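You operate a simulated robot arm through the tools that you are given. There is no shell and no other tool. Be economical: measure what you need, move in short steps, check, and stop when the job is done.

Carry out the task below with a simulated robot arm. There is one attempt and no reset: what you move stays moved.

JOB
Set the target to the weight on the card in the small rack, then start up and feed the lanes.
Fine: free the stop button, press reset, then press feed once.

It is judged by the outcome, as a careful person would: the job done as asked, and still so three seconds after it is handed in. It fails if anything else is knocked over, pushed out of place, dropped, spilled or broken.

ROBOT AND FRAMES
A 7-joint arm with a two-finger parallel gripper, hanging from a carriage that runs on a rail from [-1804, -15] to [476, 4] (x, y) and turns from -356 to 331 degrees about z. Base frame: it is fixed where the carriage stands at the start and does not move with it; the origin is on the floor, on the carriage's upright axis, x ahead of it, y to its left, z up; the surface under the hand at the start is at about z = 746. Units: mm, degrees, N and s.
With the tool pointing down near the work surface it reaches from about 100 to 540 mm from the robot's upright axis, wherever it stands. Its first joint turns from -166.0 to 166.0 degrees. Places, roughly: lane eight button [500, 300, 900]; lane five button [500, 700, 900]; lane four button [500, 800, 900]; lane one button [500, 1200, 900]; lane seven button [500, 400, 900]; lane six button [500, 500, 900]; lane three button [500, 900, 900]; lane two button [500, 1000, 900]; weigher check key [700, -300, 1100]; weigher clear key [800, -400, 1100]; weigher drain key [700, -300, 1200]; weigher dump key [700, -200, 1100]; weigher feed key [600, -200, 1100]; weigher next key [700, -200, 1100]; weigher reset key [800, -400, 1200]; weigher screen [800, -200, 1300]. Payload 3.91 kg.
The TCP is the grasp point between the finger pads, 30 mm short of the fingertips. In the tool frame z runs along the fingers and y along their closing line. The gripper opens to 110 mm. The fingers are 20 mm wide and 10 mm thick; the gripper's body (48 by 112 mm) begins 55 mm behind the TCP.
Orientation is told as [roll, pitch, yaw] about the base's x, y, z axes, in that order, counted from this pose: with the fingers straight down and closing along the base's y, the tool's x points along the base's -x, its y along +y and its z along -z.

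CONTROLS
- The arm moves only by the tool play_rows. Its argument "deltas" is a list of rows, each an object (a shift or turn left out is 0, a gripper value left out holds the last) with "offset": the shift along the tool's x, y, z in mm, a list of three; "angular": the turn, a rotation vector about the tool's x, y, z in degrees, a list of three. In form: [{"offset": [tx, ty, tz], "angular": [ax, ay, az]}, ...]. A call has 1 to 10 rows; each row shifts and turns the commanded pose from where the row before left it, along the tool's axes as they then stand. "hand" is the gripper command, from -1 (shut) to 1 (fully open), values between in proportion, set as the call begins (left out, the last holds). Each row takes 0.2 s and may step no farther than 50 mm and 8.6 degrees from the row before; otherwise, or with a gripper value out of range, the whole call is refused. A pose out of reach is approached as far as the arm can. The call stops where the force on the tool passes 40 N (or 10 N more than at its start, if that is more) or the arm is blocked; 0.2 s more then pass. Each finger travels about 108 mm/s and halts on what it meets, pressing with about 27 N; the grip force reading is that of the motor and also rises with nothing between the fingers. The clock runs only during rows and for 0.2 s after the last one: add rows that do not move to give the fingers time. The reply holds the time, the measured pose of the TCP, the force on the tool along the base axes, the opening and the grip force, in the units named above and with some noise, with the torque about the TCP (base axes, N m) and any sound that the robot's microphone picked up.
- Cameras (640 x 400 px; columns grow to the right, rows downward): "scene" is now at [264.8, -25.5, 1679.7]; the picture's right is [-0.36, -0.93, 0.00], its down [-0.79, 0.30, -0.53] and it looks along [0.50, -0.19, -0.85] (base axes); focal length 234 px, centre (320, 200). "wrist" rides on the gripper at [72, 17, -103] in the tool frame; the picture's right is [-0.23, 0.97, 0.00], its down [-0.76, -0.18, -0.62] and it looks along [-0.61, -0.14, 0.78] (tool axes); focal length 222 px, centre (320, 200). There is no depth. A picture from a camera that has moved, and an enlarged one, comes with that camera's place and axes in the base frame and with its lens.
- capture(camera): a new picture of that camera. It takes no simulated time.
- lift_body(by): slides the trunk up (or, below 0, down) by that many mm; the arm and the scene camera ride with it, the base frame stays. It gives what a move gives, with no picture.
- steer(legs): drives the robot by 1 to 6 legs, each [ahead, left, turn to the left] in mm, mm and degrees, along the robot's own axes; the way and the turn of a leg run together, so that a leg with both is an arc; at most 1500 mm and 180 degrees a leg. The arm and the cameras ride along, it lands a little off, and it stops where it bumps. It keeps to its track: a leg is cut to what the track allows. It gives what a move gives.
- turn_head(pan, tilt): turns the head with the scene camera to pan (to the left, within 155 degrees either way) and tilt (down, from -29 to 69), counted from straight ahead of the robot. It gives what a move gives.
- enlarge(camera, box): a new picture of the part [left, top, right, bottom] of that camera's present view, enlarged. It takes no simulated time.
- finish_job(): hands the job in; it is judged then, once.

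Go step by step. Nothing tells you exact positions but the pictures and the camera data: compare them with the known pose of the tool, close in by small moves and look again before you grip or let go. The budget is 120 turns and 90 pictures, counting those below and the enlarged ones. Unless the task says otherwise, let go and move clear before handing in, and close with one line.

The tools are called after "Request:" as a command line: name --argument value ..., lists and objects as JSON in quotes. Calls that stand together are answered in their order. play_rows: Moves the arm, as the interface text tells. Its arguments: {"type":"object","properties":{"deltas":{"type":"array"},"hand":{"type":"number"}},"required":["deltas"]} The other tools are called the same way: lift_body (by) slides the trunk up or down; steer (legs) drives the base; turn_head (pan, tilt) turns the head that bears the scene camera; capture (camera) takes a picture; enlarge (camera, box) takes an enlarged picture of a part of a camera's view; finish_job () hands the job in.

At the start:

```text
clock: 0.0
ee_pos: [355.6, -275.3, 1443.5]
orientation: [-0.1, 0.0, 0.0]
ft_force: [-0.4, -0.3, 0.8]
wrist_torque: [-0.01, -0.01, 0.0]
grip_width: 110.4
finger_force: 0.0
trunk travel left (down, up): [-375.0, 205.0]
robot x, y, heading: [-2.6, -0.5, -0.2]
head pan, tilt: [-20.9, 57.9]
```

scene: 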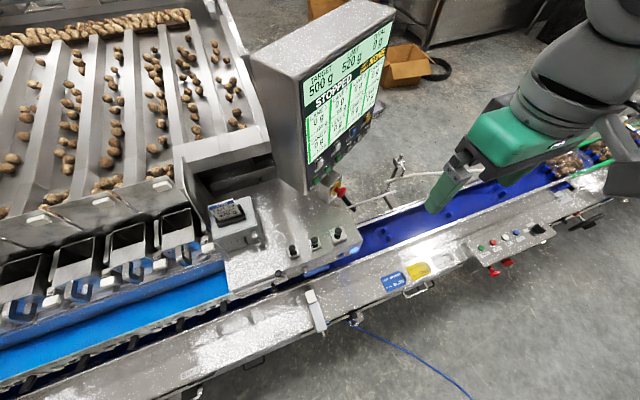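
wrist: 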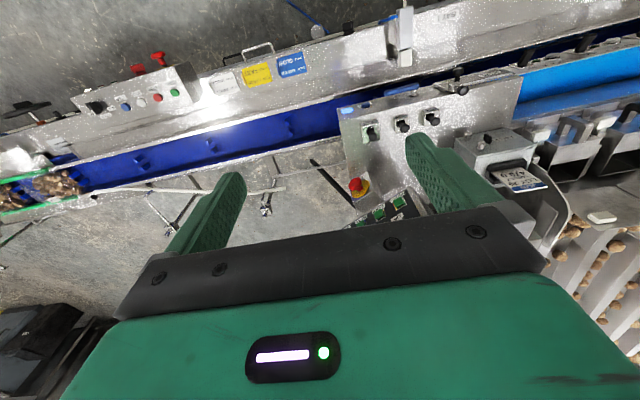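

I see a weigher with a screen, a stop button on its side, knobs, and a card in a small rack. I'll zoom in on these first.

Request:
enlarge --camera "scene" --box '[240, 20, 400, 120]'

Request:
enlarge --camera "scene" --box '[200, 160, 380, 272]'

Request:
enlarge --camera "wrist" --box '[330, 80, 570, 230]'

```text
4.00 times, centred on (320, 70) of scene
camera zoom: at [264.8, -25.5, 1679.7], right [-0.36, -0.93, 0.0], down [-0.79, 0.3, -0.53], along [0.5, -0.19, -0.85], focal length 934 px, centre (320, 720)
```

zoom: 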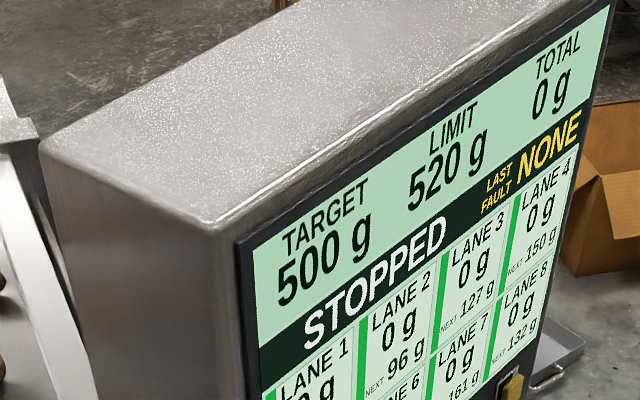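

```text
3.56 times, centred on (290, 216) of scene
camera zoom: at [264.8, -25.5, 1679.7], right [-0.36, -0.93, 0.0], down [-0.79, 0.3, -0.53], along [0.5, -0.19, -0.85], focal length 830 px, centre (427, 143)
```

zoom: 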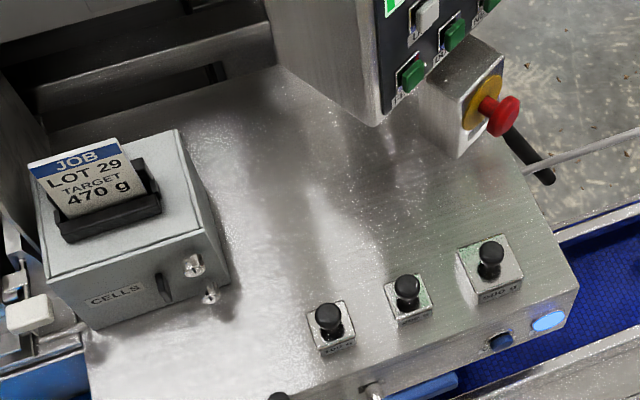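

```text
2.67 times, centred on (450, 155) of wrist
camera zoom: at [282.6, -258.1, 1545.1], right [0.23, 0.97, 0.0], down [0.76, -0.18, 0.62], along [0.61, -0.14, -0.78], focal length 592 px, centre (-27, 320)
```

zoom: 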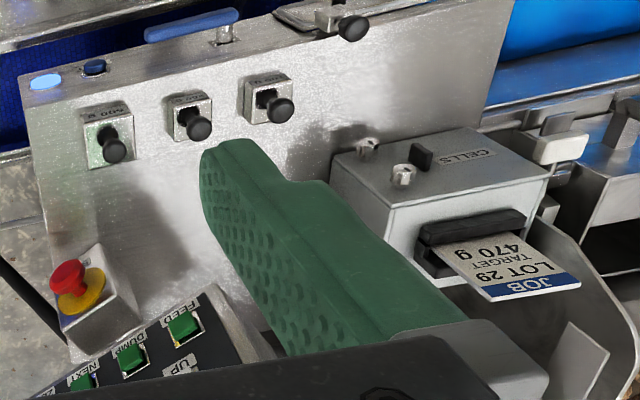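

The card says 470 g and the screen's target is 500 g. I'll look closer at the keys and the small knobs.

Request:
enlarge --camera "scene" --box '[300, 130, 364, 170]'

Request:
enlarge --camera "scene" --box '[280, 220, 360, 270]'

Request:
enlarge --camera "wrist" --box '[330, 170, 426, 230]'

Request:
enlarge --camera "scene" --box '[290, 70, 402, 170]'

```text
10.00 times, centred on (332, 150) of scene
camera zoom: at [264.8, -25.5, 1679.7], right [-0.36, -0.93, 0.0], down [-0.79, 0.3, -0.53], along [0.5, -0.19, -0.85], focal length 2335 px, centre (200, 700)
```

zoom: 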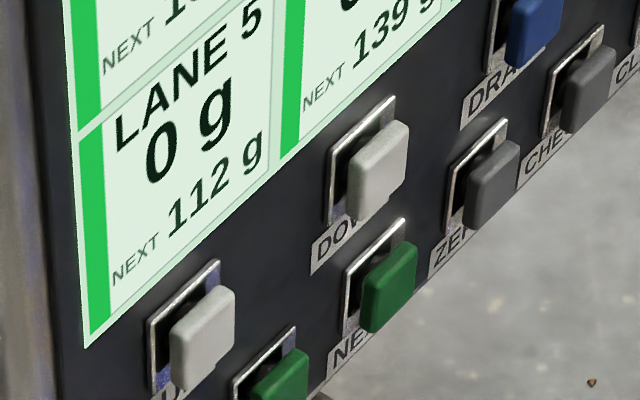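

```text
8.00 times, centred on (320, 245) of scene
camera zoom: at [264.8, -25.5, 1679.7], right [-0.36, -0.93, 0.0], down [-0.79, 0.3, -0.53], along [0.5, -0.19, -0.85], focal length 1868 px, centre (320, -160)
```

zoom: 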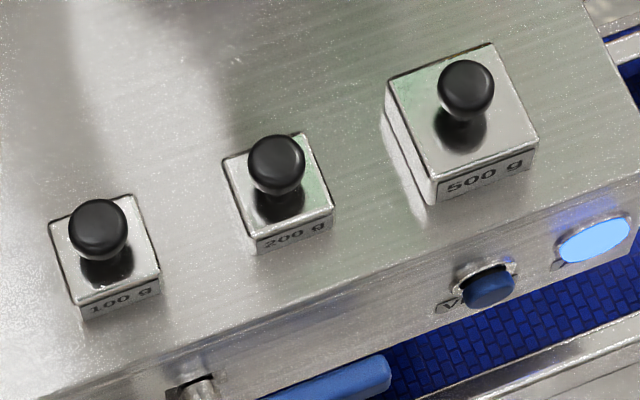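

```text
6.67 times, centred on (378, 200) of wrist
camera zoom: at [282.6, -258.1, 1545.1], right [0.23, 0.97, 0.0], down [0.76, -0.18, 0.62], along [0.61, -0.14, -0.78], focal length 1481 px, centre (-67, 200)
```

zoom: 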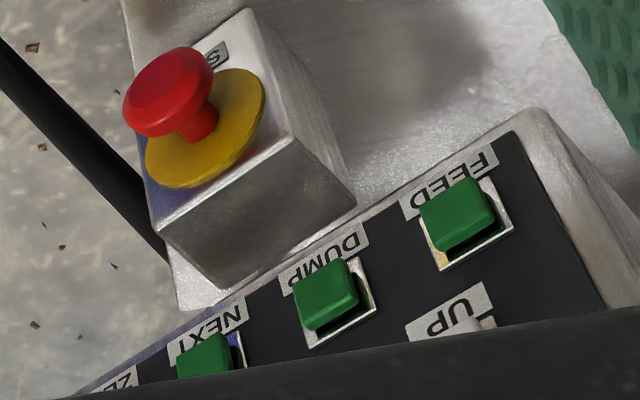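

```text
4.00 times, centred on (346, 120) of scene
camera zoom: at [264.8, -25.5, 1679.7], right [-0.36, -0.93, 0.0], down [-0.79, 0.3, -0.53], along [0.5, -0.19, -0.85], focal length 934 px, centre (216, 520)
```

zoom: 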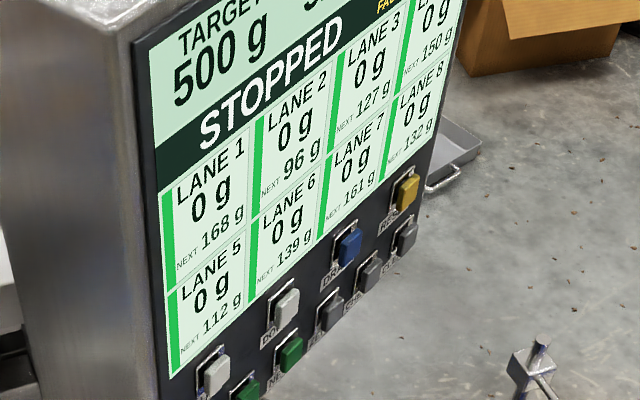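

The panel faces about (-0.84, -0.54) horizontally. FEED is near [640,-155,1150], and the stop cap is near [636,-242,1052] with a parallel axis. I'll turn the wrist so the camera ends up above the gripper, starting with a yaw in free air.

Request:
play_rows --deltas '[{"angular": [0, 0, 8.5]}, {"angular": [0, 0, 8.5]}, {"angular": [0, 0, 8.5]}, {"angular": [0, 0, 8.5]}, {"angular": [0, 0, 8.5]}, {"angular": [0, 0, 8.5]}, {"angular": [0, 0, 8.5]}, {"angular": [0, 0, 8.5]}, {"angular": [0, 0, 8.5]}, {"angular": [0, 0, 8.5]}]' --hand -1

Request:
capture --camera "scene"

```text
clock: 2.2
ee_pos: [355.9, -274.8, 1442.8]
orientation: [0.0, 0.0, -85.2]
ft_force: [0.1, -0.3, 0.3]
wrist_torque: [0.01, -0.04, -0.01]
grip_width: 0.2
finger_force: 26.7
trunk travel left (down, up): [-375.0, 205.0]
robot x, y, heading: [2.4, 0.9, 0.0]
head pan, tilt: [-20.9, 57.9]
```

```text
80 pictures are left
camera scene: at [264.8, -25.5, 1679.7], right [-0.36, -0.93, 0.0], down [-0.79, 0.3, -0.53], along [0.5, -0.19, -0.85], focal length 234 px, centre (320, 200)
```

scene: 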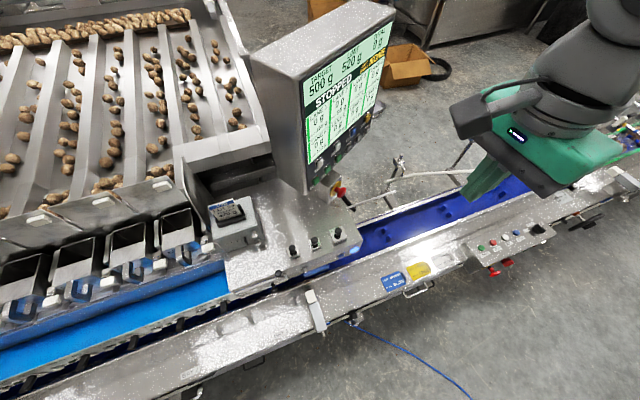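

The yaw works. I'll continue to a total of about -148°, then pitch up.

Request:
play_rows --deltas '[{"angular": [0, 0, 8.5]}, {"angular": [0, 0, 8.5]}, {"angular": [0, 0, 8.5]}, {"angular": [0, 0, 8.5]}, {"angular": [0, 0, 8.5]}, {"angular": [0, 0, 8.5]}, {"angular": [0, 0, 8.5]}, {"angular": [0, 0, 3]}]'

Request:
play_rows --deltas '[{"angular": [0, 8.5, 0]}, {"angular": [0, 8.5, 0]}, {"angular": [0, 8.5, 0]}, {"angular": [0, 8.5, 0]}, {"angular": [0, 8.5, 0]}]'

Request:
capture --camera "wrist"

```text
clock: 4.0
ee_pos: [355.2, -274.6, 1443.1]
orientation: [0.0, 0.0, -147.6]
ft_force: [0.1, 0.4, -0.6]
wrist_torque: [0.0, 0.01, -0.05]
grip_width: 0.2
finger_force: 27.1
trunk travel left (down, up): [-375.0, 205.0]
robot x, y, heading: [-0.5, -0.4, 0.0]
head pan, tilt: [-20.9, 57.9]
```

```text
clock: 5.2
ee_pos: [356.5, -275.0, 1443.7]
orientation: [0.1, 42.6, -147.3]
ft_force: [0.1, 0.1, 0.3]
wrist_torque: [0.02, -0.01, -0.03]
grip_width: 0.1
finger_force: 27.2
trunk travel left (down, up): [-375.0, 205.0]
robot x, y, heading: [2.0, -2.4, -0.1]
head pan, tilt: [-20.9, 57.9]
```

```text
79 pictures are left
camera wrist: at [349.9, -298.1, 1567.5], right [0.38, -0.91, -0.15], down [-0.92, -0.38, -0.06], along [-0.01, 0.16, -0.99], focal length 222 px, centre (320, 200)
```

wrist: 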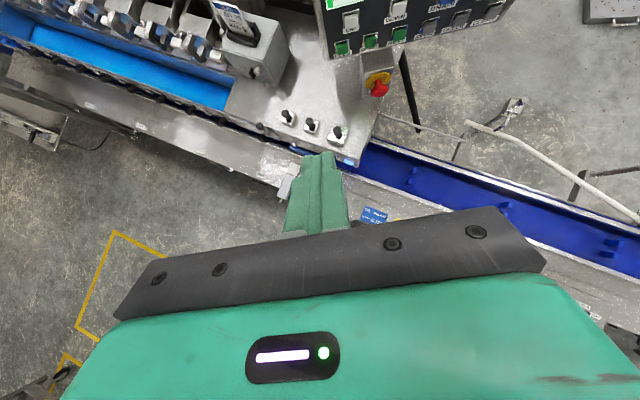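

Good, the camera now faces the panel upright. I'll pitch the rest of the way to horizontal and look.

Request:
play_rows --deltas '[{"angular": [0, 8.5, 0]}, {"angular": [0, 8.5, 0]}, {"angular": [0, 8.5, 0]}, {"angular": [0, 8.5, 0]}, {"angular": [0, 8.5, 0]}, {"angular": [0, 5, 0]}]'

Request:
capture --camera "wrist"

Request:
capture --camera "scene"

```text
clock: 6.6
ee_pos: [355.1, -274.6, 1443.3]
orientation: [173.4, 89.9, 25.9]
ft_force: [0.2, 1.0, 0.5]
wrist_torque: [0.0, 0.01, -0.01]
grip_width: 0.1
finger_force: 27.0
trunk travel left (down, up): [-375.0, 205.0]
robot x, y, heading: [-0.9, 2.2, -0.2]
head pan, tilt: [-20.9, 57.9]
```

```text
78 pictures are left
camera wrist: at [276.8, -344.8, 1514.1], right [0.52, -0.82, -0.23], down [-0.62, -0.18, -0.76], along [0.58, 0.54, -0.61], focal length 222 px, centre (320, 200)
```

wrist: 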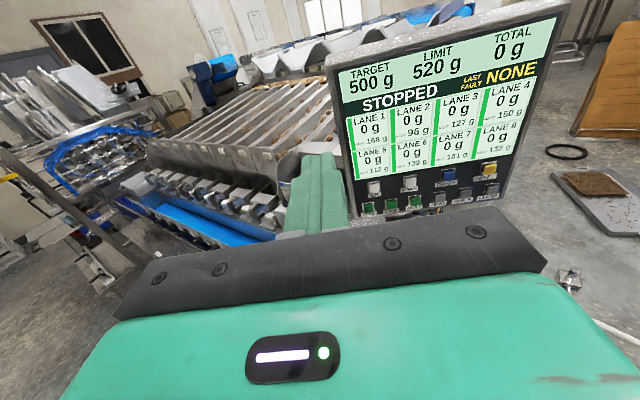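

```text
77 pictures are left
camera scene: at [264.8, -25.5, 1679.8], right [-0.36, -0.93, 0.0], down [-0.79, 0.3, -0.53], along [0.5, -0.19, -0.85], focal length 234 px, centre (320, 200)
```

scene: 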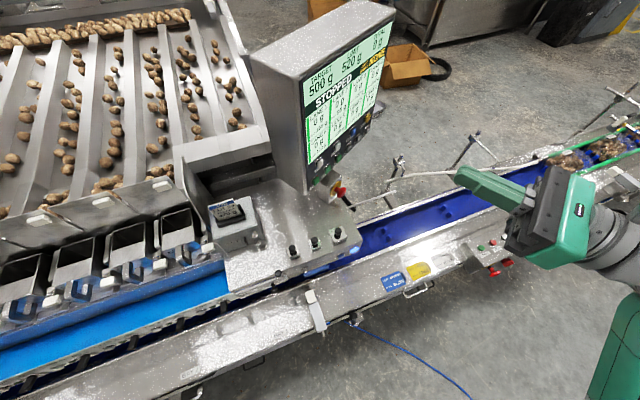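

The tool is horizontal facing the panel and every key is visible. I'll zoom to triangulate the keys.

Request:
enlarge --camera "wrist" --box '[350, 150, 510, 250]'

Request:
enlarge --camera "scene" --box '[300, 110, 380, 210]'

```text
4.00 times, centred on (430, 200) of wrist
camera zoom: at [276.8, -344.8, 1514.1], right [0.52, -0.82, -0.23], down [-0.62, -0.18, -0.76], along [0.58, 0.54, -0.61], focal length 888 px, centre (-120, 200)
```

zoom: 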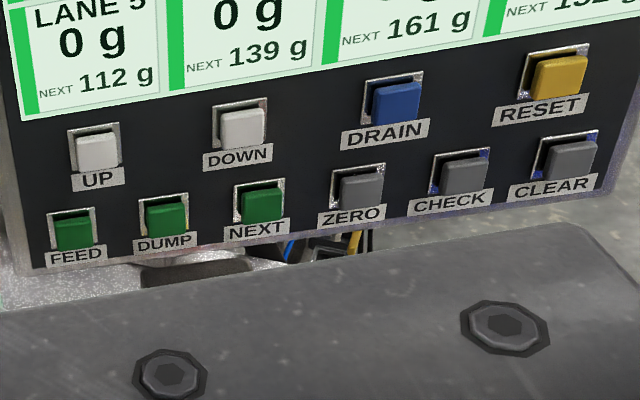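

```text
4.00 times, centred on (340, 160) of scene
camera zoom: at [264.8, -25.5, 1679.8], right [-0.36, -0.93, 0.0], down [-0.79, 0.3, -0.53], along [0.5, -0.19, -0.85], focal length 934 px, centre (240, 360)
```

zoom: 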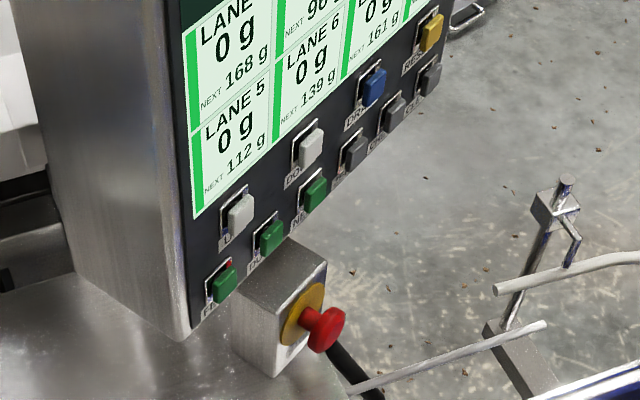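

DOWN is at about [684,-239,1207] and RESET at about [765,-373,1202]. I'll drive ahead and lower the trunk to bring the tool level with the keys, keeping about 100 mm of standoff.

Request:
steer --legs '[[170, 0, 0]]'

Request:
lift_body --by -200

Request:
capture --camera "wrist"

Request:
capture --camera "scene"

```text
clock: 8.1
ee_pos: [522.0, -275.4, 1442.0]
orientation: [-162.4, 90.0, 50.0]
ft_force: [-0.2, -0.6, 0.7]
wrist_torque: [-0.04, 0.01, 0.01]
grip_width: 0.1
finger_force: 27.0
trunk travel left (down, up): [-375.0, 205.0]
robot x, y, heading: [165.4, 1.3, -0.1]
head pan, tilt: [-20.9, 57.9]
```

```text
clock: 10.2
ee_pos: [521.9, -272.9, 1242.4]
orientation: [149.4, 89.9, 1.9]
ft_force: [-0.3, 0.5, -0.3]
wrist_torque: [-0.01, 0.03, 0.0]
grip_width: 0.0
finger_force: 26.9
trunk travel left (down, up): [-175.0, 405.0]
robot x, y, heading: [169.8, 2.8, -0.1]
head pan, tilt: [-20.9, 57.9]
```

```text
74 pictures are left
camera wrist: at [442.6, -343.8, 1314.3], right [0.52, -0.82, -0.23], down [-0.62, -0.18, -0.76], along [0.58, 0.54, -0.61], focal length 222 px, centre (320, 200)
```

wrist: 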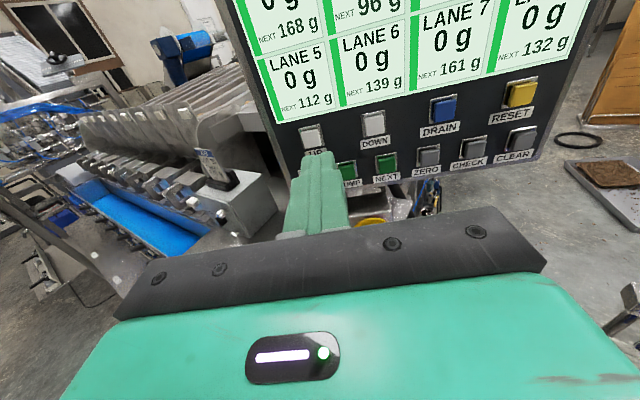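

```text
73 pictures are left
camera scene: at [431.0, -24.6, 1479.8], right [-0.36, -0.93, 0.0], down [-0.79, 0.3, -0.53], along [0.5, -0.19, -0.85], focal length 234 px, centre (320, 200)
```

scene: 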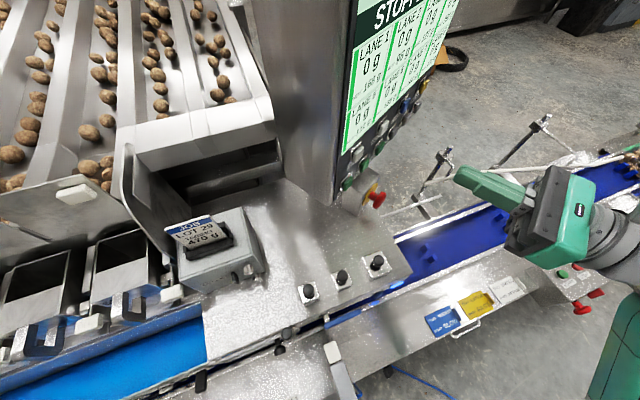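

Request:
enlarge --camera "wrist" --box '[290, 70, 450, 170]'

Request:
enlarge --camera "scene" --box '[320, 80, 480, 230]'

```text
4.00 times, centred on (370, 120) of wrist
camera zoom: at [442.6, -343.8, 1314.3], right [0.52, -0.82, -0.23], down [-0.62, -0.18, -0.76], along [0.58, 0.54, -0.61], focal length 888 px, centre (120, 520)
```

zoom: 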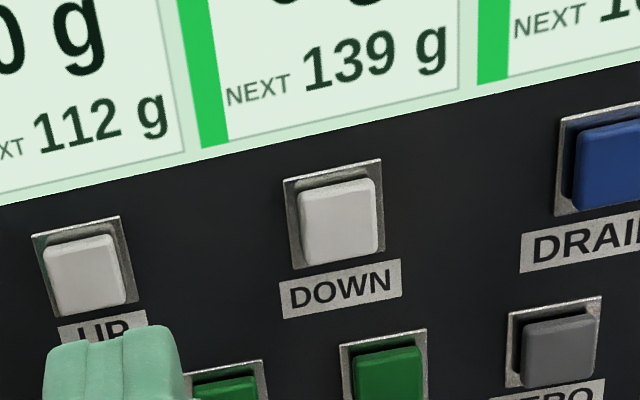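

```text
2.67 times, centred on (400, 155) of scene
camera zoom: at [431.0, -24.6, 1479.8], right [-0.36, -0.93, 0.0], down [-0.79, 0.3, -0.53], along [0.5, -0.19, -0.85], focal length 623 px, centre (107, 320)
```

zoom: 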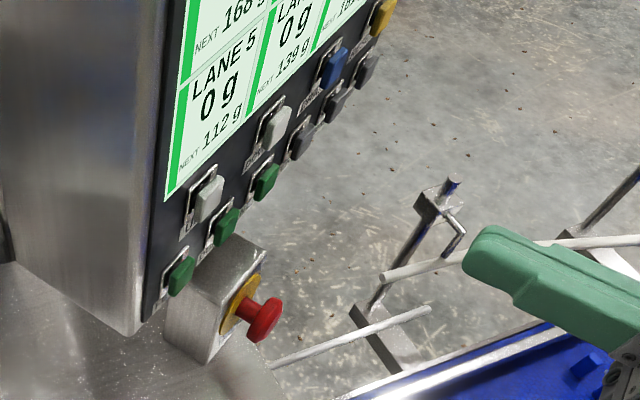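

DOWN refined to about [686,-238.5,1207]. I'll line up with the tips 25 mm short of the key.

Request:
play_rows --deltas '[{"offset": [-18, 30, 0]}, {"offset": [-17.4, 28.9, 0]}, {"offset": [0, 0, 35]}, {"offset": [0, 0, 35]}, {"offset": [0, 0, 31]}, {}]'

Request:
capture --camera "wrist"

Request:
enlarge --camera "scene" --box '[320, 80, 480, 230]'

```text
clock: 11.6
ee_pos: [637.9, -269.3, 1207.8]
orientation: [170.2, 89.9, 22.5]
ft_force: [-0.3, 0.8, -0.8]
wrist_torque: [0.0, -0.02, 0.03]
grip_width: 0.0
finger_force: 26.7
trunk travel left (down, up): [-175.0, 405.0]
robot x, y, heading: [163.7, 3.9, -0.3]
head pan, tilt: [-20.9, 57.9]
```

```text
70 pictures are left
camera wrist: at [559.0, -338.8, 1280.0], right [0.52, -0.82, -0.23], down [-0.62, -0.18, -0.76], along [0.58, 0.54, -0.61], focal length 222 px, centre (320, 200)
```

wrist: 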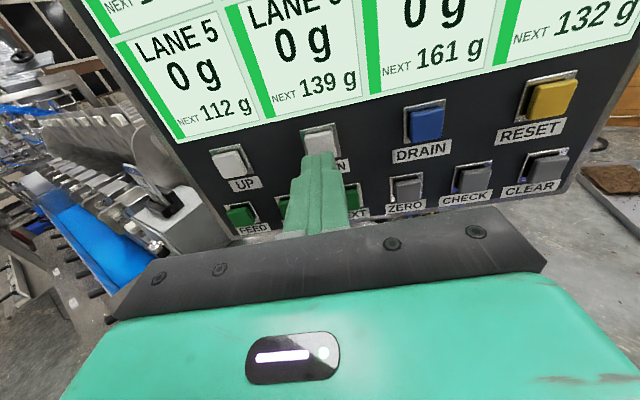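

```text
2.67 times, centred on (400, 155) of scene
camera zoom: at [431.0, -24.5, 1479.7], right [-0.36, -0.93, 0.0], down [-0.79, 0.3, -0.53], along [0.5, -0.19, -0.85], focal length 623 px, centre (107, 320)
```

zoom: 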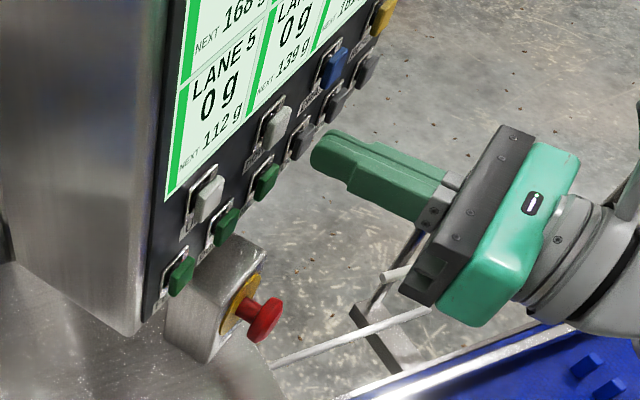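

Alignment looks good, about 3 mm low. I'll raise a bit and push in small steps until something gives.

Request:
play_rows --deltas '[{"offset": [3, 0, 10]}, {"offset": [0, 0, 8]}, {"offset": [0, 0, 3]}, {"offset": [0, 0, 2]}, {"offset": [0, 0, 2]}, {}]'

Request:
enlarge --camera "scene" --box '[340, 80, 436, 170]'

Request:
enlarge --camera "wrist" --box '[200, 70, 440, 220]'

```text
clock: 13.0
ee_pos: [658.5, -256.9, 1210.9]
orientation: [-171.5, 90.0, 41.0]
ft_force: [0.1, 0.3, 0.3]
wrist_torque: [-0.02, -0.02, 0.02]
grip_width: 0.1
finger_force: 26.7
trunk travel left (down, up): [-175.0, 405.0]
robot x, y, heading: [165.7, -2.4, -0.0]
head pan, tilt: [-20.9, 57.9]
```

```text
4.44 times, centred on (388, 125) of scene
camera zoom: at [431.0, -24.6, 1479.7], right [-0.36, -0.93, 0.0], down [-0.79, 0.3, -0.53], along [0.5, -0.19, -0.85], focal length 1038 px, centre (18, 533)
```

zoom: 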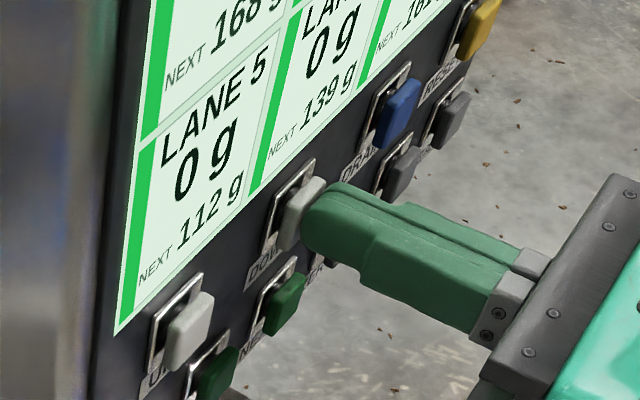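

```text
2.67 times, centred on (320, 145) of wrist
camera zoom: at [580.1, -326.4, 1282.5], right [0.52, -0.82, -0.23], down [-0.62, -0.18, -0.76], along [0.58, 0.54, -0.61], focal length 592 px, centre (320, 347)
```

zoom: 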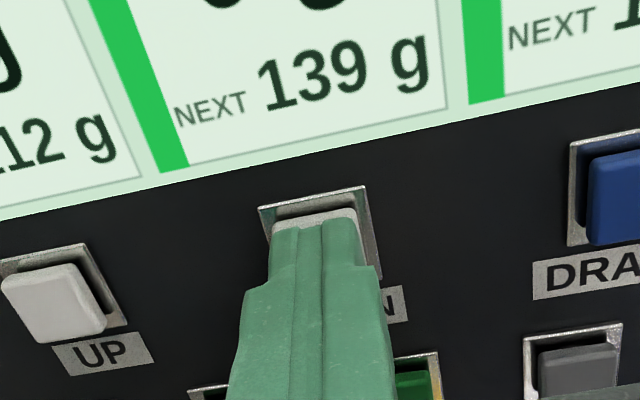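

The tips are just short of the key and well centred. I'll push slowly.

Request:
play_rows --deltas '[{"offset": [0, 0, 2]}, {"offset": [0, 0, 1.5]}, {"offset": [0, 0, 1.5]}, {}]'

Request:
play_rows --deltas '[{"offset": [0, 0, 1.5]}, {"offset": [0, 0, 1.5]}, {}]'

```text
clock: 14.0
ee_pos: [664.0, -254.0, 1208.3]
orientation: [-7.1, 90.0, -154.8]
ft_force: [-3.3, -1.3, 0.6]
wrist_torque: [-0.03, -0.01, 0.02]
grip_width: 0.1
finger_force: 26.6
trunk travel left (down, up): [-175.0, 405.0]
robot x, y, heading: [168.4, -2.0, 0.0]
head pan, tilt: [-20.9, 57.9]
heard: click
```

```text
clock: 14.8
ee_pos: [664.3, -254.4, 1210.4]
orientation: [-12.9, 90.0, -160.5]
ft_force: [-12.4, -7.7, -1.0]
wrist_torque: [0.01, 0.04, -0.05]
grip_width: 0.0
finger_force: 26.3
trunk travel left (down, up): [-175.0, 405.0]
robot x, y, heading: [172.7, 2.0, -0.2]
head pan, tilt: [-20.9, 57.9]
```

A click was heard. I'll back off and read the screen.

Request:
play_rows --deltas '[{"offset": [0, 0, -6]}, {"offset": [0, 0, -6]}, {}]'

Request:
turn_head --pan -35 --tilt 35

Request:
capture --camera "scene"

```text
clock: 15.6
ee_pos: [655.8, -258.6, 1209.6]
orientation: [-103.4, 90.0, 109.0]
ft_force: [0.0, -0.1, -0.9]
wrist_torque: [0.03, -0.01, 0.02]
grip_width: 0.0
finger_force: 27.0
trunk travel left (down, up): [-175.0, 405.0]
robot x, y, heading: [164.1, 1.2, -0.3]
head pan, tilt: [-20.9, 57.9]
```

```text
clock: 16.5
ee_pos: [656.2, -258.3, 1209.2]
orientation: [158.5, 90.0, 10.9]
ft_force: [0.1, -0.2, 0.7]
wrist_torque: [-0.01, -0.01, -0.01]
grip_width: 0.1
finger_force: 26.6
trunk travel left (down, up): [-175.0, 405.0]
robot x, y, heading: [167.4, 2.1, -0.1]
head pan, tilt: [-35.0, 35.0]
```

```text
66 pictures are left
camera scene: at [438.5, -50.5, 1511.4], right [-0.57, -0.82, 0.0], down [-0.47, 0.33, -0.82], along [0.67, -0.47, -0.57], focal length 234 px, centre (320, 200)
```

scene: 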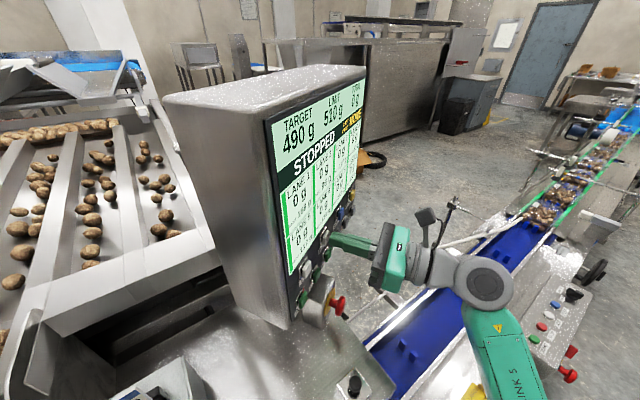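

The target is now 490 g, so each press is 10 g. Two more presses are needed.

Request:
play_rows --deltas '[{"offset": [0, 0, 6]}, {"offset": [0, 0, 4.5]}, {}, {"offset": [0, 0, -6]}, {"offset": [0, 0, -4.5]}, {}]'

Request:
enlarge --camera "scene" --box '[260, 70, 380, 170]'

```text
clock: 17.9
ee_pos: [656.1, -258.3, 1208.8]
orientation: [68.8, 90.0, -78.8]
ft_force: [0.4, -1.0, 0.4]
wrist_torque: [0.03, -0.04, 0.0]
grip_width: 0.0
finger_force: 27.2
trunk travel left (down, up): [-175.0, 405.0]
robot x, y, heading: [166.0, 1.9, -0.2]
head pan, tilt: [-35.0, 35.0]
heard: click
```

```text
4.00 times, centred on (320, 120) of scene
camera zoom: at [438.5, -50.5, 1511.5], right [-0.57, -0.82, 0.0], down [-0.47, 0.33, -0.82], along [0.67, -0.47, -0.57], focal length 934 px, centre (320, 520)
```

zoom: 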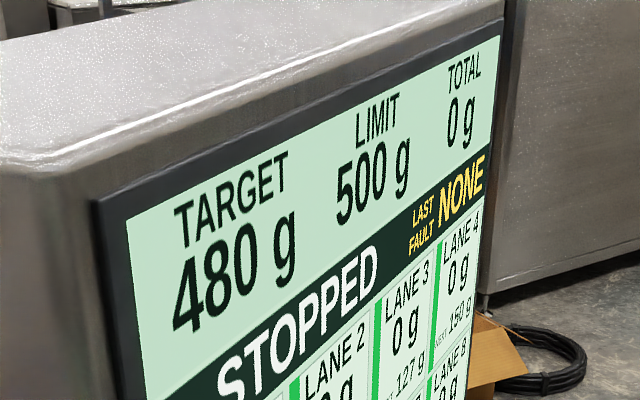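

The target reads 480 g. One more press, then I'll back off 50 mm and read the screen.

Request:
play_rows --deltas '[{"offset": [0, 0, 6]}, {"offset": [0, 0, 4.5]}, {}, {"offset": [0, 0, -6]}, {"offset": [0, 0, -24.5]}, {"offset": [0, 0, -40]}, {"offset": [0, 0, -40]}, {}]'

Request:
enlarge --camera "scene" --box '[260, 70, 380, 170]'

Request:
enlarge --camera "scene" --box '[290, 240, 390, 340]'

Request:
enlarge --camera "scene" --box '[510, 280, 620, 390]'

Request:
capture --camera "wrist"

```text
clock: 19.7
ee_pos: [572.1, -312.5, 1210.3]
orientation: [68.7, 90.0, -78.9]
ft_force: [-0.1, 0.3, 0.1]
wrist_torque: [-0.01, -0.01, 0.03]
grip_width: 0.0
finger_force: 27.0
trunk travel left (down, up): [-175.0, 405.0]
robot x, y, heading: [165.5, 0.4, -0.2]
head pan, tilt: [-35.0, 35.0]
heard: click
```

```text
4.00 times, centred on (320, 120) of scene
camera zoom: at [438.5, -50.6, 1511.5], right [-0.57, -0.82, 0.0], down [-0.47, 0.33, -0.82], along [0.67, -0.47, -0.57], focal length 934 px, centre (320, 520)
```

zoom: 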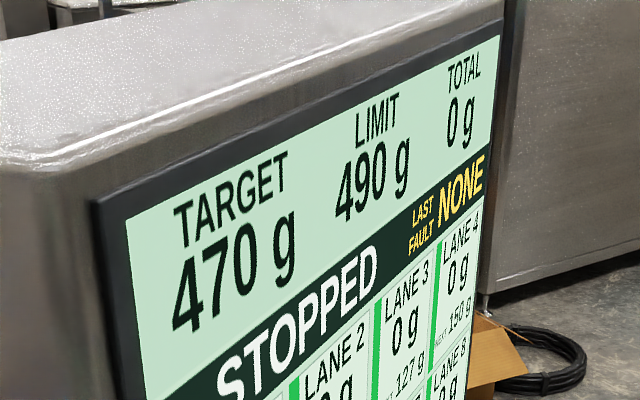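

```text
4.00 times, centred on (340, 290) of scene
camera zoom: at [438.5, -50.6, 1511.5], right [-0.57, -0.82, 0.0], down [-0.47, 0.33, -0.82], along [0.67, -0.47, -0.57], focal length 934 px, centre (240, -160)
```

zoom: 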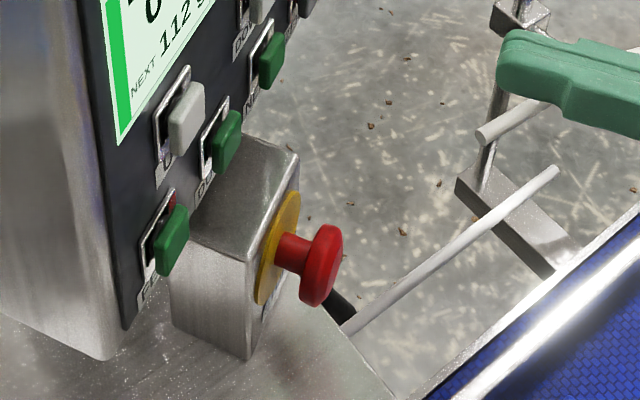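

```text
3.64 times, centred on (565, 335) of scene
camera zoom: at [438.5, -50.6, 1511.5], right [-0.57, -0.82, 0.0], down [-0.47, 0.33, -0.82], along [0.67, -0.47, -0.57], focal length 849 px, centre (-571, -291)
```

zoom: 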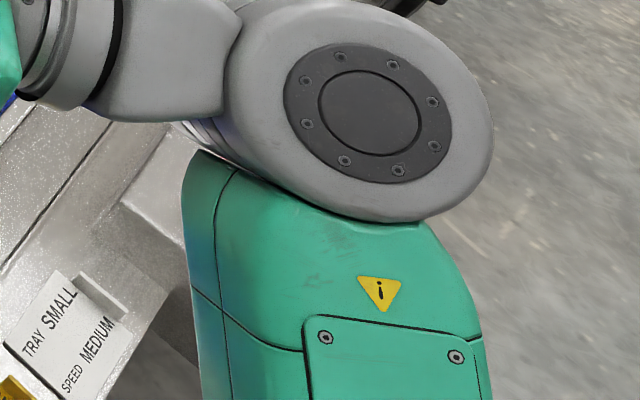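

```text
61 pictures are left
camera wrist: at [493.0, -380.9, 1281.9], right [0.52, -0.82, -0.23], down [-0.62, -0.18, -0.76], along [0.58, 0.54, -0.61], focal length 222 px, centre (320, 200)
```

wrist: 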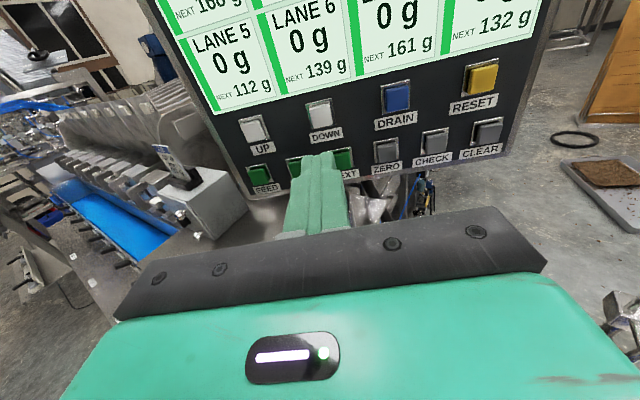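

The target reads 470 g. Next is the stop button, with its cap around [636,-242,1052] and about 42 mm across. I'll line up behind it, open the fingers to about 75 mm and lower in stages.

Request:
play_rows --deltas '[{"offset": [0, -13, -24]}, {"offset": [0, -12.5, -24]}, {}]' --hand 0.36

Request:
lift_body --by -100

Request:
capture --camera "wrist"

Request:
capture --camera "scene"

```text
clock: 20.5
ee_pos: [516.8, -314.9, 1210.9]
orientation: [20.5, 90.1, -127.1]
ft_force: [-0.3, -0.1, -0.1]
wrist_torque: [0.02, 0.02, -0.02]
grip_width: 74.9
finger_force: 0.0
trunk travel left (down, up): [-175.0, 405.0]
robot x, y, heading: [166.7, -2.7, -0.1]
head pan, tilt: [-35.0, 35.0]
```

```text
clock: 21.8
ee_pos: [516.5, -315.7, 1109.9]
orientation: [120.7, 89.9, -27.2]
ft_force: [1.0, 0.1, -0.2]
wrist_torque: [0.03, 0.01, 0.01]
grip_width: 74.7
finger_force: 0.0
trunk travel left (down, up): [-75.0, 505.0]
robot x, y, heading: [166.2, -0.1, -0.2]
head pan, tilt: [-35.0, 35.0]
```

```text
60 pictures are left
camera wrist: at [438.4, -385.1, 1181.6], right [0.52, -0.82, -0.23], down [-0.62, -0.18, -0.76], along [0.58, 0.54, -0.61], focal length 222 px, centre (320, 200)
```

wrist: 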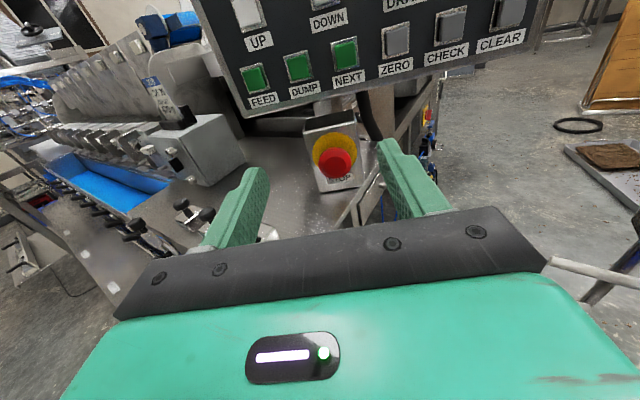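

```text
59 pictures are left
camera scene: at [438.5, -50.6, 1411.5], right [-0.57, -0.82, 0.0], down [-0.47, 0.33, -0.82], along [0.67, -0.47, -0.57], focal length 234 px, centre (320, 200)
```

scene: 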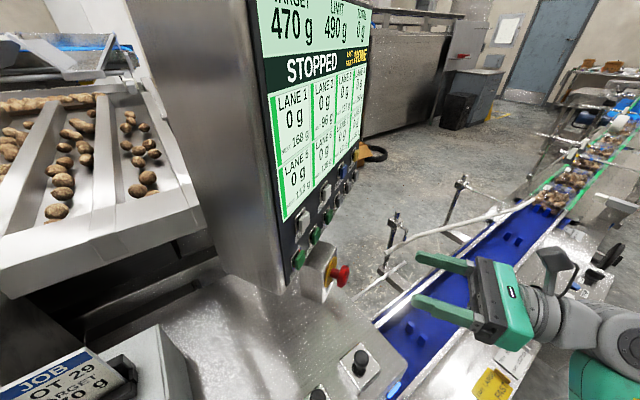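

Request:
enlarge --camera "wrist" --box '[270, 90, 430, 210]'

Request:
enlarge --camera "scene" --box '[280, 220, 500, 370]'

```text
3.33 times, centred on (350, 150) of wrist
camera zoom: at [438.4, -385.1, 1181.6], right [0.52, -0.82, -0.23], down [-0.62, -0.18, -0.76], along [0.58, 0.54, -0.61], focal length 740 px, centre (220, 367)
```

zoom: 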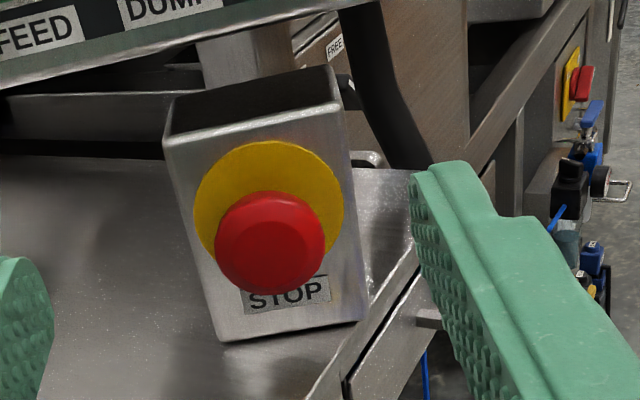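

```text
2.67 times, centred on (390, 295) of scene
camera zoom: at [438.5, -50.6, 1411.5], right [-0.57, -0.82, 0.0], down [-0.47, 0.33, -0.82], along [0.67, -0.47, -0.57], focal length 623 px, centre (133, -53)
```

zoom: 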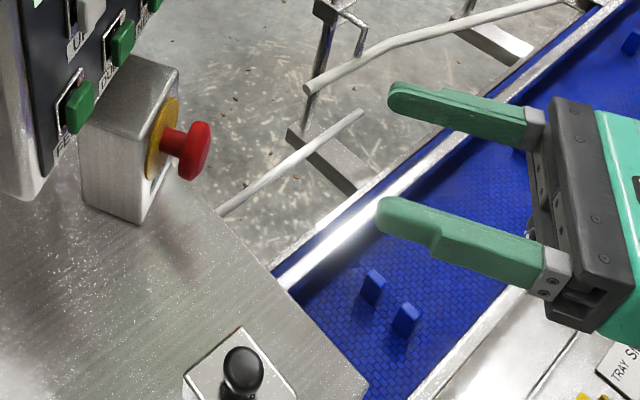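

There's a sign starting with "FREE" behind the box. I'll read it.

Request:
enlarge --camera "wrist" --box '[342, 88, 370, 112]'

Request:
enlarge --camera "wrist" --box '[390, 95, 450, 135]'

```text
16.00 times, centred on (356, 100) of wrist
camera zoom: at [438.4, -385.1, 1181.6], right [0.52, -0.82, -0.23], down [-0.62, -0.18, -0.76], along [0.58, 0.54, -0.61], focal length 3554 px, centre (-256, 1800)
```

zoom: 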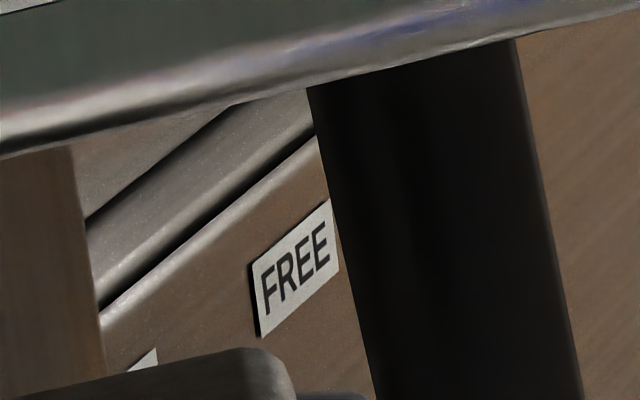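

```text
10.00 times, centred on (420, 115) of wrist
camera zoom: at [438.4, -385.1, 1181.6], right [0.52, -0.82, -0.23], down [-0.62, -0.18, -0.76], along [0.58, 0.54, -0.61], focal length 2221 px, centre (-680, 1050)
```

zoom: 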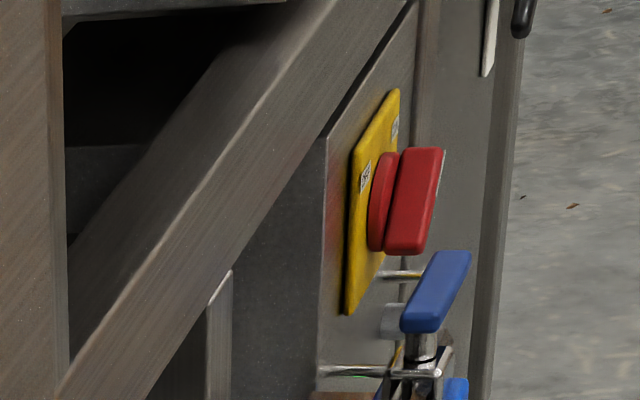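

"FREE" labels something else in the background, and the marked STOP button is on the box. The guide rods are low (about 857), so lowering is clear.

Request:
lift_body --by -57

Request:
play_rows --deltas '[{"offset": [0, 2, 30]}, {"offset": [0, 0, 30]}, {}]'

Request:
capture --camera "wrist"

Request:
capture --camera "scene"

```text
clock: 22.8
ee_pos: [518.5, -316.2, 1052.6]
orientation: [122.2, 90.0, -25.3]
ft_force: [0.1, 0.4, -0.1]
wrist_torque: [0.02, -0.02, -0.04]
grip_width: 74.6
finger_force: 0.1
trunk travel left (down, up): [-18.0, 562.0]
robot x, y, heading: [166.9, -1.9, -0.2]
head pan, tilt: [-35.0, 35.0]
```

```text
clock: 23.6
ee_pos: [567.5, -285.4, 1052.9]
orientation: [117.8, 89.9, -30.0]
ft_force: [0.3, 0.2, 0.1]
wrist_torque: [-0.01, 0.02, 0.01]
grip_width: 74.7
finger_force: 0.0
trunk travel left (down, up): [-18.0, 562.0]
robot x, y, heading: [163.5, -1.5, -0.0]
head pan, tilt: [-35.0, 35.0]
```

```text
54 pictures are left
camera wrist: at [488.5, -354.3, 1125.0], right [0.52, -0.82, -0.23], down [-0.62, -0.18, -0.76], along [0.58, 0.54, -0.61], focal length 222 px, centre (320, 200)
```

wrist: 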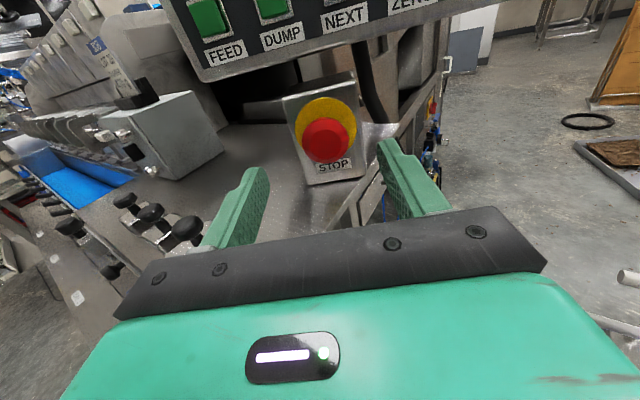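

```text
53 pictures are left
camera scene: at [438.4, -50.6, 1354.5], right [-0.57, -0.82, 0.0], down [-0.47, 0.33, -0.82], along [0.67, -0.47, -0.57], focal length 234 px, centre (320, 200)
```

scene: 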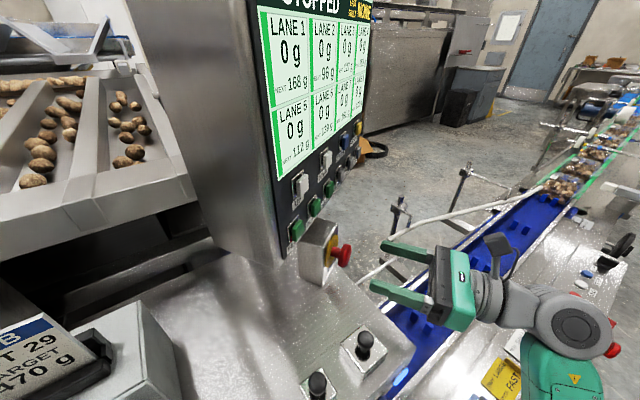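

The cap is centred on the tool axis. I'll advance over it with the tips staying short of the yellow plate.

Request:
play_rows --deltas '[{"offset": [0, 1, 25]}, {"offset": [0, 0, 20]}, {"offset": [0, 0, 12]}, {"offset": [0, 0, 4]}, {}]'

Request:
capture --camera "wrist"

Request:
enlarge --camera "scene" --box '[280, 200, 440, 300]'

```text
clock: 24.8
ee_pos: [621.3, -252.6, 1052.6]
orientation: [-163.8, 90.1, 48.6]
ft_force: [0.0, -0.1, 0.8]
wrist_torque: [0.02, 0.01, -0.02]
grip_width: 74.8
finger_force: 0.1
trunk travel left (down, up): [-18.0, 562.0]
robot x, y, heading: [164.9, -0.2, -0.1]
head pan, tilt: [-35.0, 35.0]
```

```text
52 pictures are left
camera wrist: at [541.9, -322.1, 1124.3], right [0.52, -0.82, -0.23], down [-0.62, -0.18, -0.76], along [0.58, 0.54, -0.61], focal length 222 px, centre (320, 200)
```

wrist: 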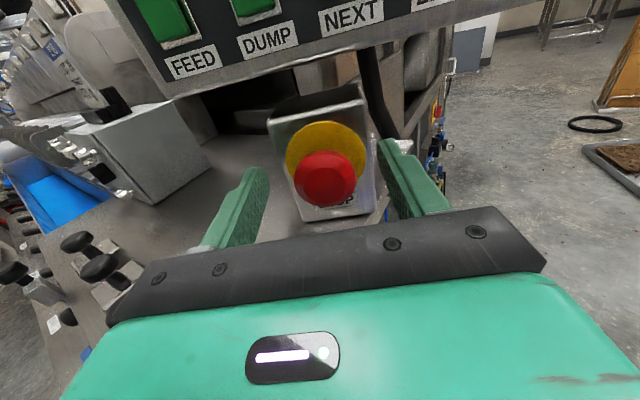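

```text
4.00 times, centred on (360, 250) of scene
camera zoom: at [438.5, -50.5, 1354.5], right [-0.57, -0.82, 0.0], down [-0.47, 0.33, -0.82], along [0.67, -0.47, -0.57], focal length 934 px, centre (160, 0)
```

zoom: 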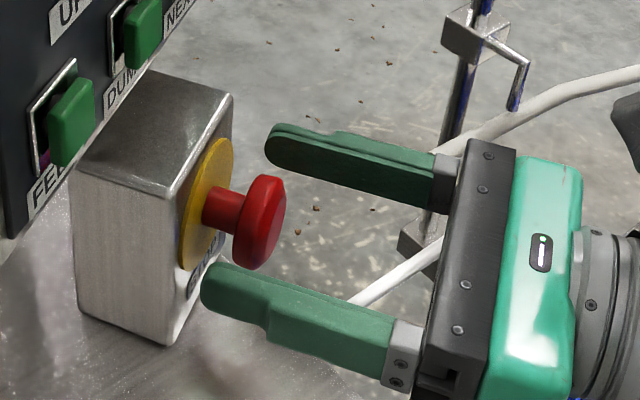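

The fingers straddle the cap. Closing on it.

Request:
play_rows --deltas '[{}, {}, {}]' --hand -1

Request:
enlarge --camera "scene" --box '[280, 200, 440, 300]'

```text
clock: 25.6
ee_pos: [621.4, -253.3, 1051.8]
orientation: [65.2, 90.0, -82.3]
ft_force: [5.8, -6.7, -4.7]
wrist_torque: [-0.06, -0.01, -0.17]
grip_width: 39.6
finger_force: 45.0
trunk travel left (down, up): [-18.0, 562.0]
robot x, y, heading: [167.4, -2.5, -0.4]
head pan, tilt: [-35.0, 35.0]
```

```text
4.00 times, centred on (360, 250) of scene
camera zoom: at [439.0, -51.2, 1354.6], right [-0.58, -0.82, 0.0], down [-0.47, 0.33, -0.82], along [0.67, -0.47, -0.57], focal length 934 px, centre (160, 0)
```

zoom: 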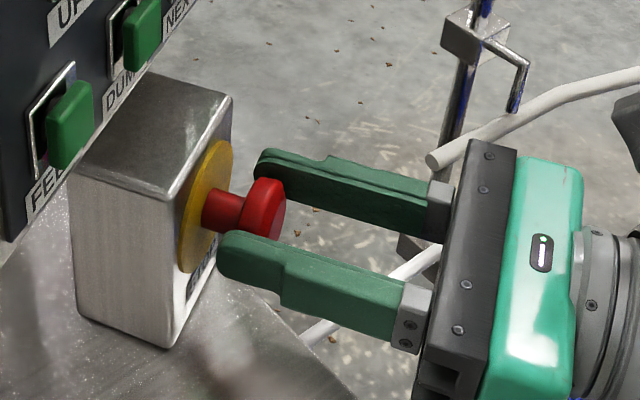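

Firm grip at 39.6 mm. I'll try a clockwise twist first, as on a normal latching stop.

Request:
play_rows --deltas '[{"angular": [0, 0, 5]}, {"angular": [0, 0, 5]}, {"angular": [0, 0, 5]}, {"angular": [0, 0, 5]}, {}]'

Request:
enlarge --camera "scene" --box '[280, 200, 440, 300]'

```text
clock: 26.8
ee_pos: [623.4, -256.9, 1054.1]
orientation: [-90.5, 70.1, 121.9]
ft_force: [7.7, -16.5, 18.3]
wrist_torque: [-0.03, -0.46, -0.52]
grip_width: 39.6
finger_force: 45.0
trunk travel left (down, up): [-18.0, 562.0]
robot x, y, heading: [170.7, 1.3, -0.3]
head pan, tilt: [-35.0, 35.0]
```

```text
4.00 times, centred on (360, 250) of scene
camera zoom: at [440.4, -53.0, 1355.4], right [-0.58, -0.82, 0.0], down [-0.47, 0.33, -0.82], along [0.67, -0.47, -0.57], focal length 934 px, centre (160, 0)
```

zoom: 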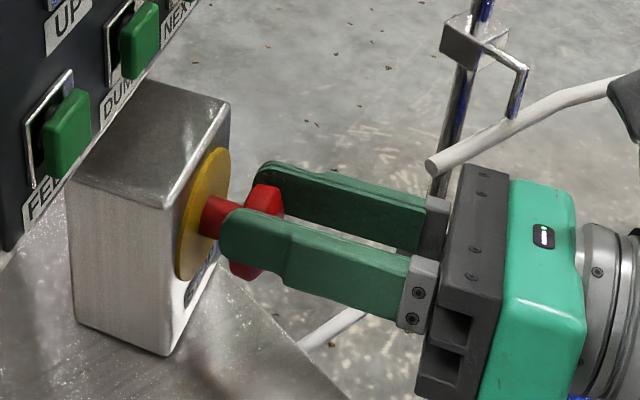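

Request:
play_rows --deltas '[{"angular": [0, 0, 5]}, {"angular": [0, 0, 5]}, {"angular": [0, 0, 5]}, {}]'

Request:
capture --camera "scene"

Request:
capture --camera "wrist"

```text
clock: 27.8
ee_pos: [624.8, -257.9, 1053.6]
orientation: [-89.8, 55.1, 122.4]
ft_force: [20.6, -29.8, -11.5]
wrist_torque: [-0.49, -0.13, -0.54]
grip_width: 39.8
finger_force: 45.5
trunk travel left (down, up): [-18.0, 562.0]
robot x, y, heading: [165.8, 3.3, -0.2]
head pan, tilt: [-35.0, 35.0]
```

```text
48 pictures are left
camera scene: at [440.6, -54.1, 1355.1], right [-0.58, -0.82, 0.0], down [-0.47, 0.33, -0.82], along [0.67, -0.47, -0.57], focal length 234 px, centre (320, 200)
```

scene: 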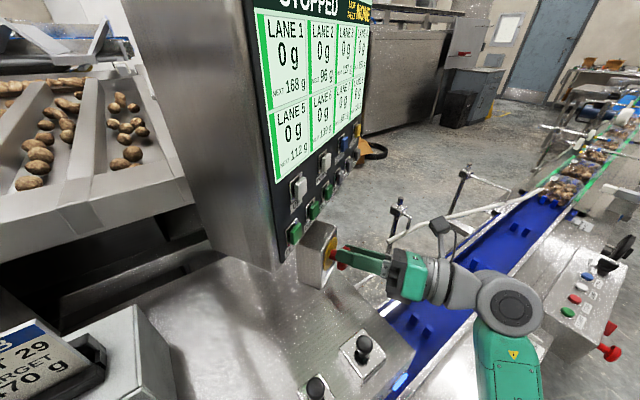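

```text
47 pictures are left
camera wrist: at [565.8, -360.6, 1102.6], right [0.35, -0.57, -0.74], down [-0.84, 0.16, -0.52], along [0.41, 0.81, -0.42], focal length 222 px, centre (320, 200)
```

wrist: 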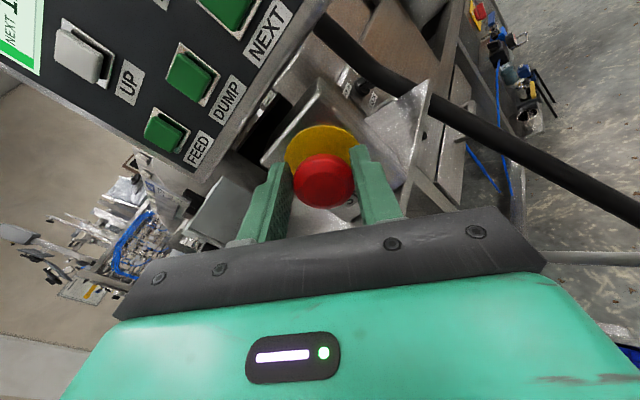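

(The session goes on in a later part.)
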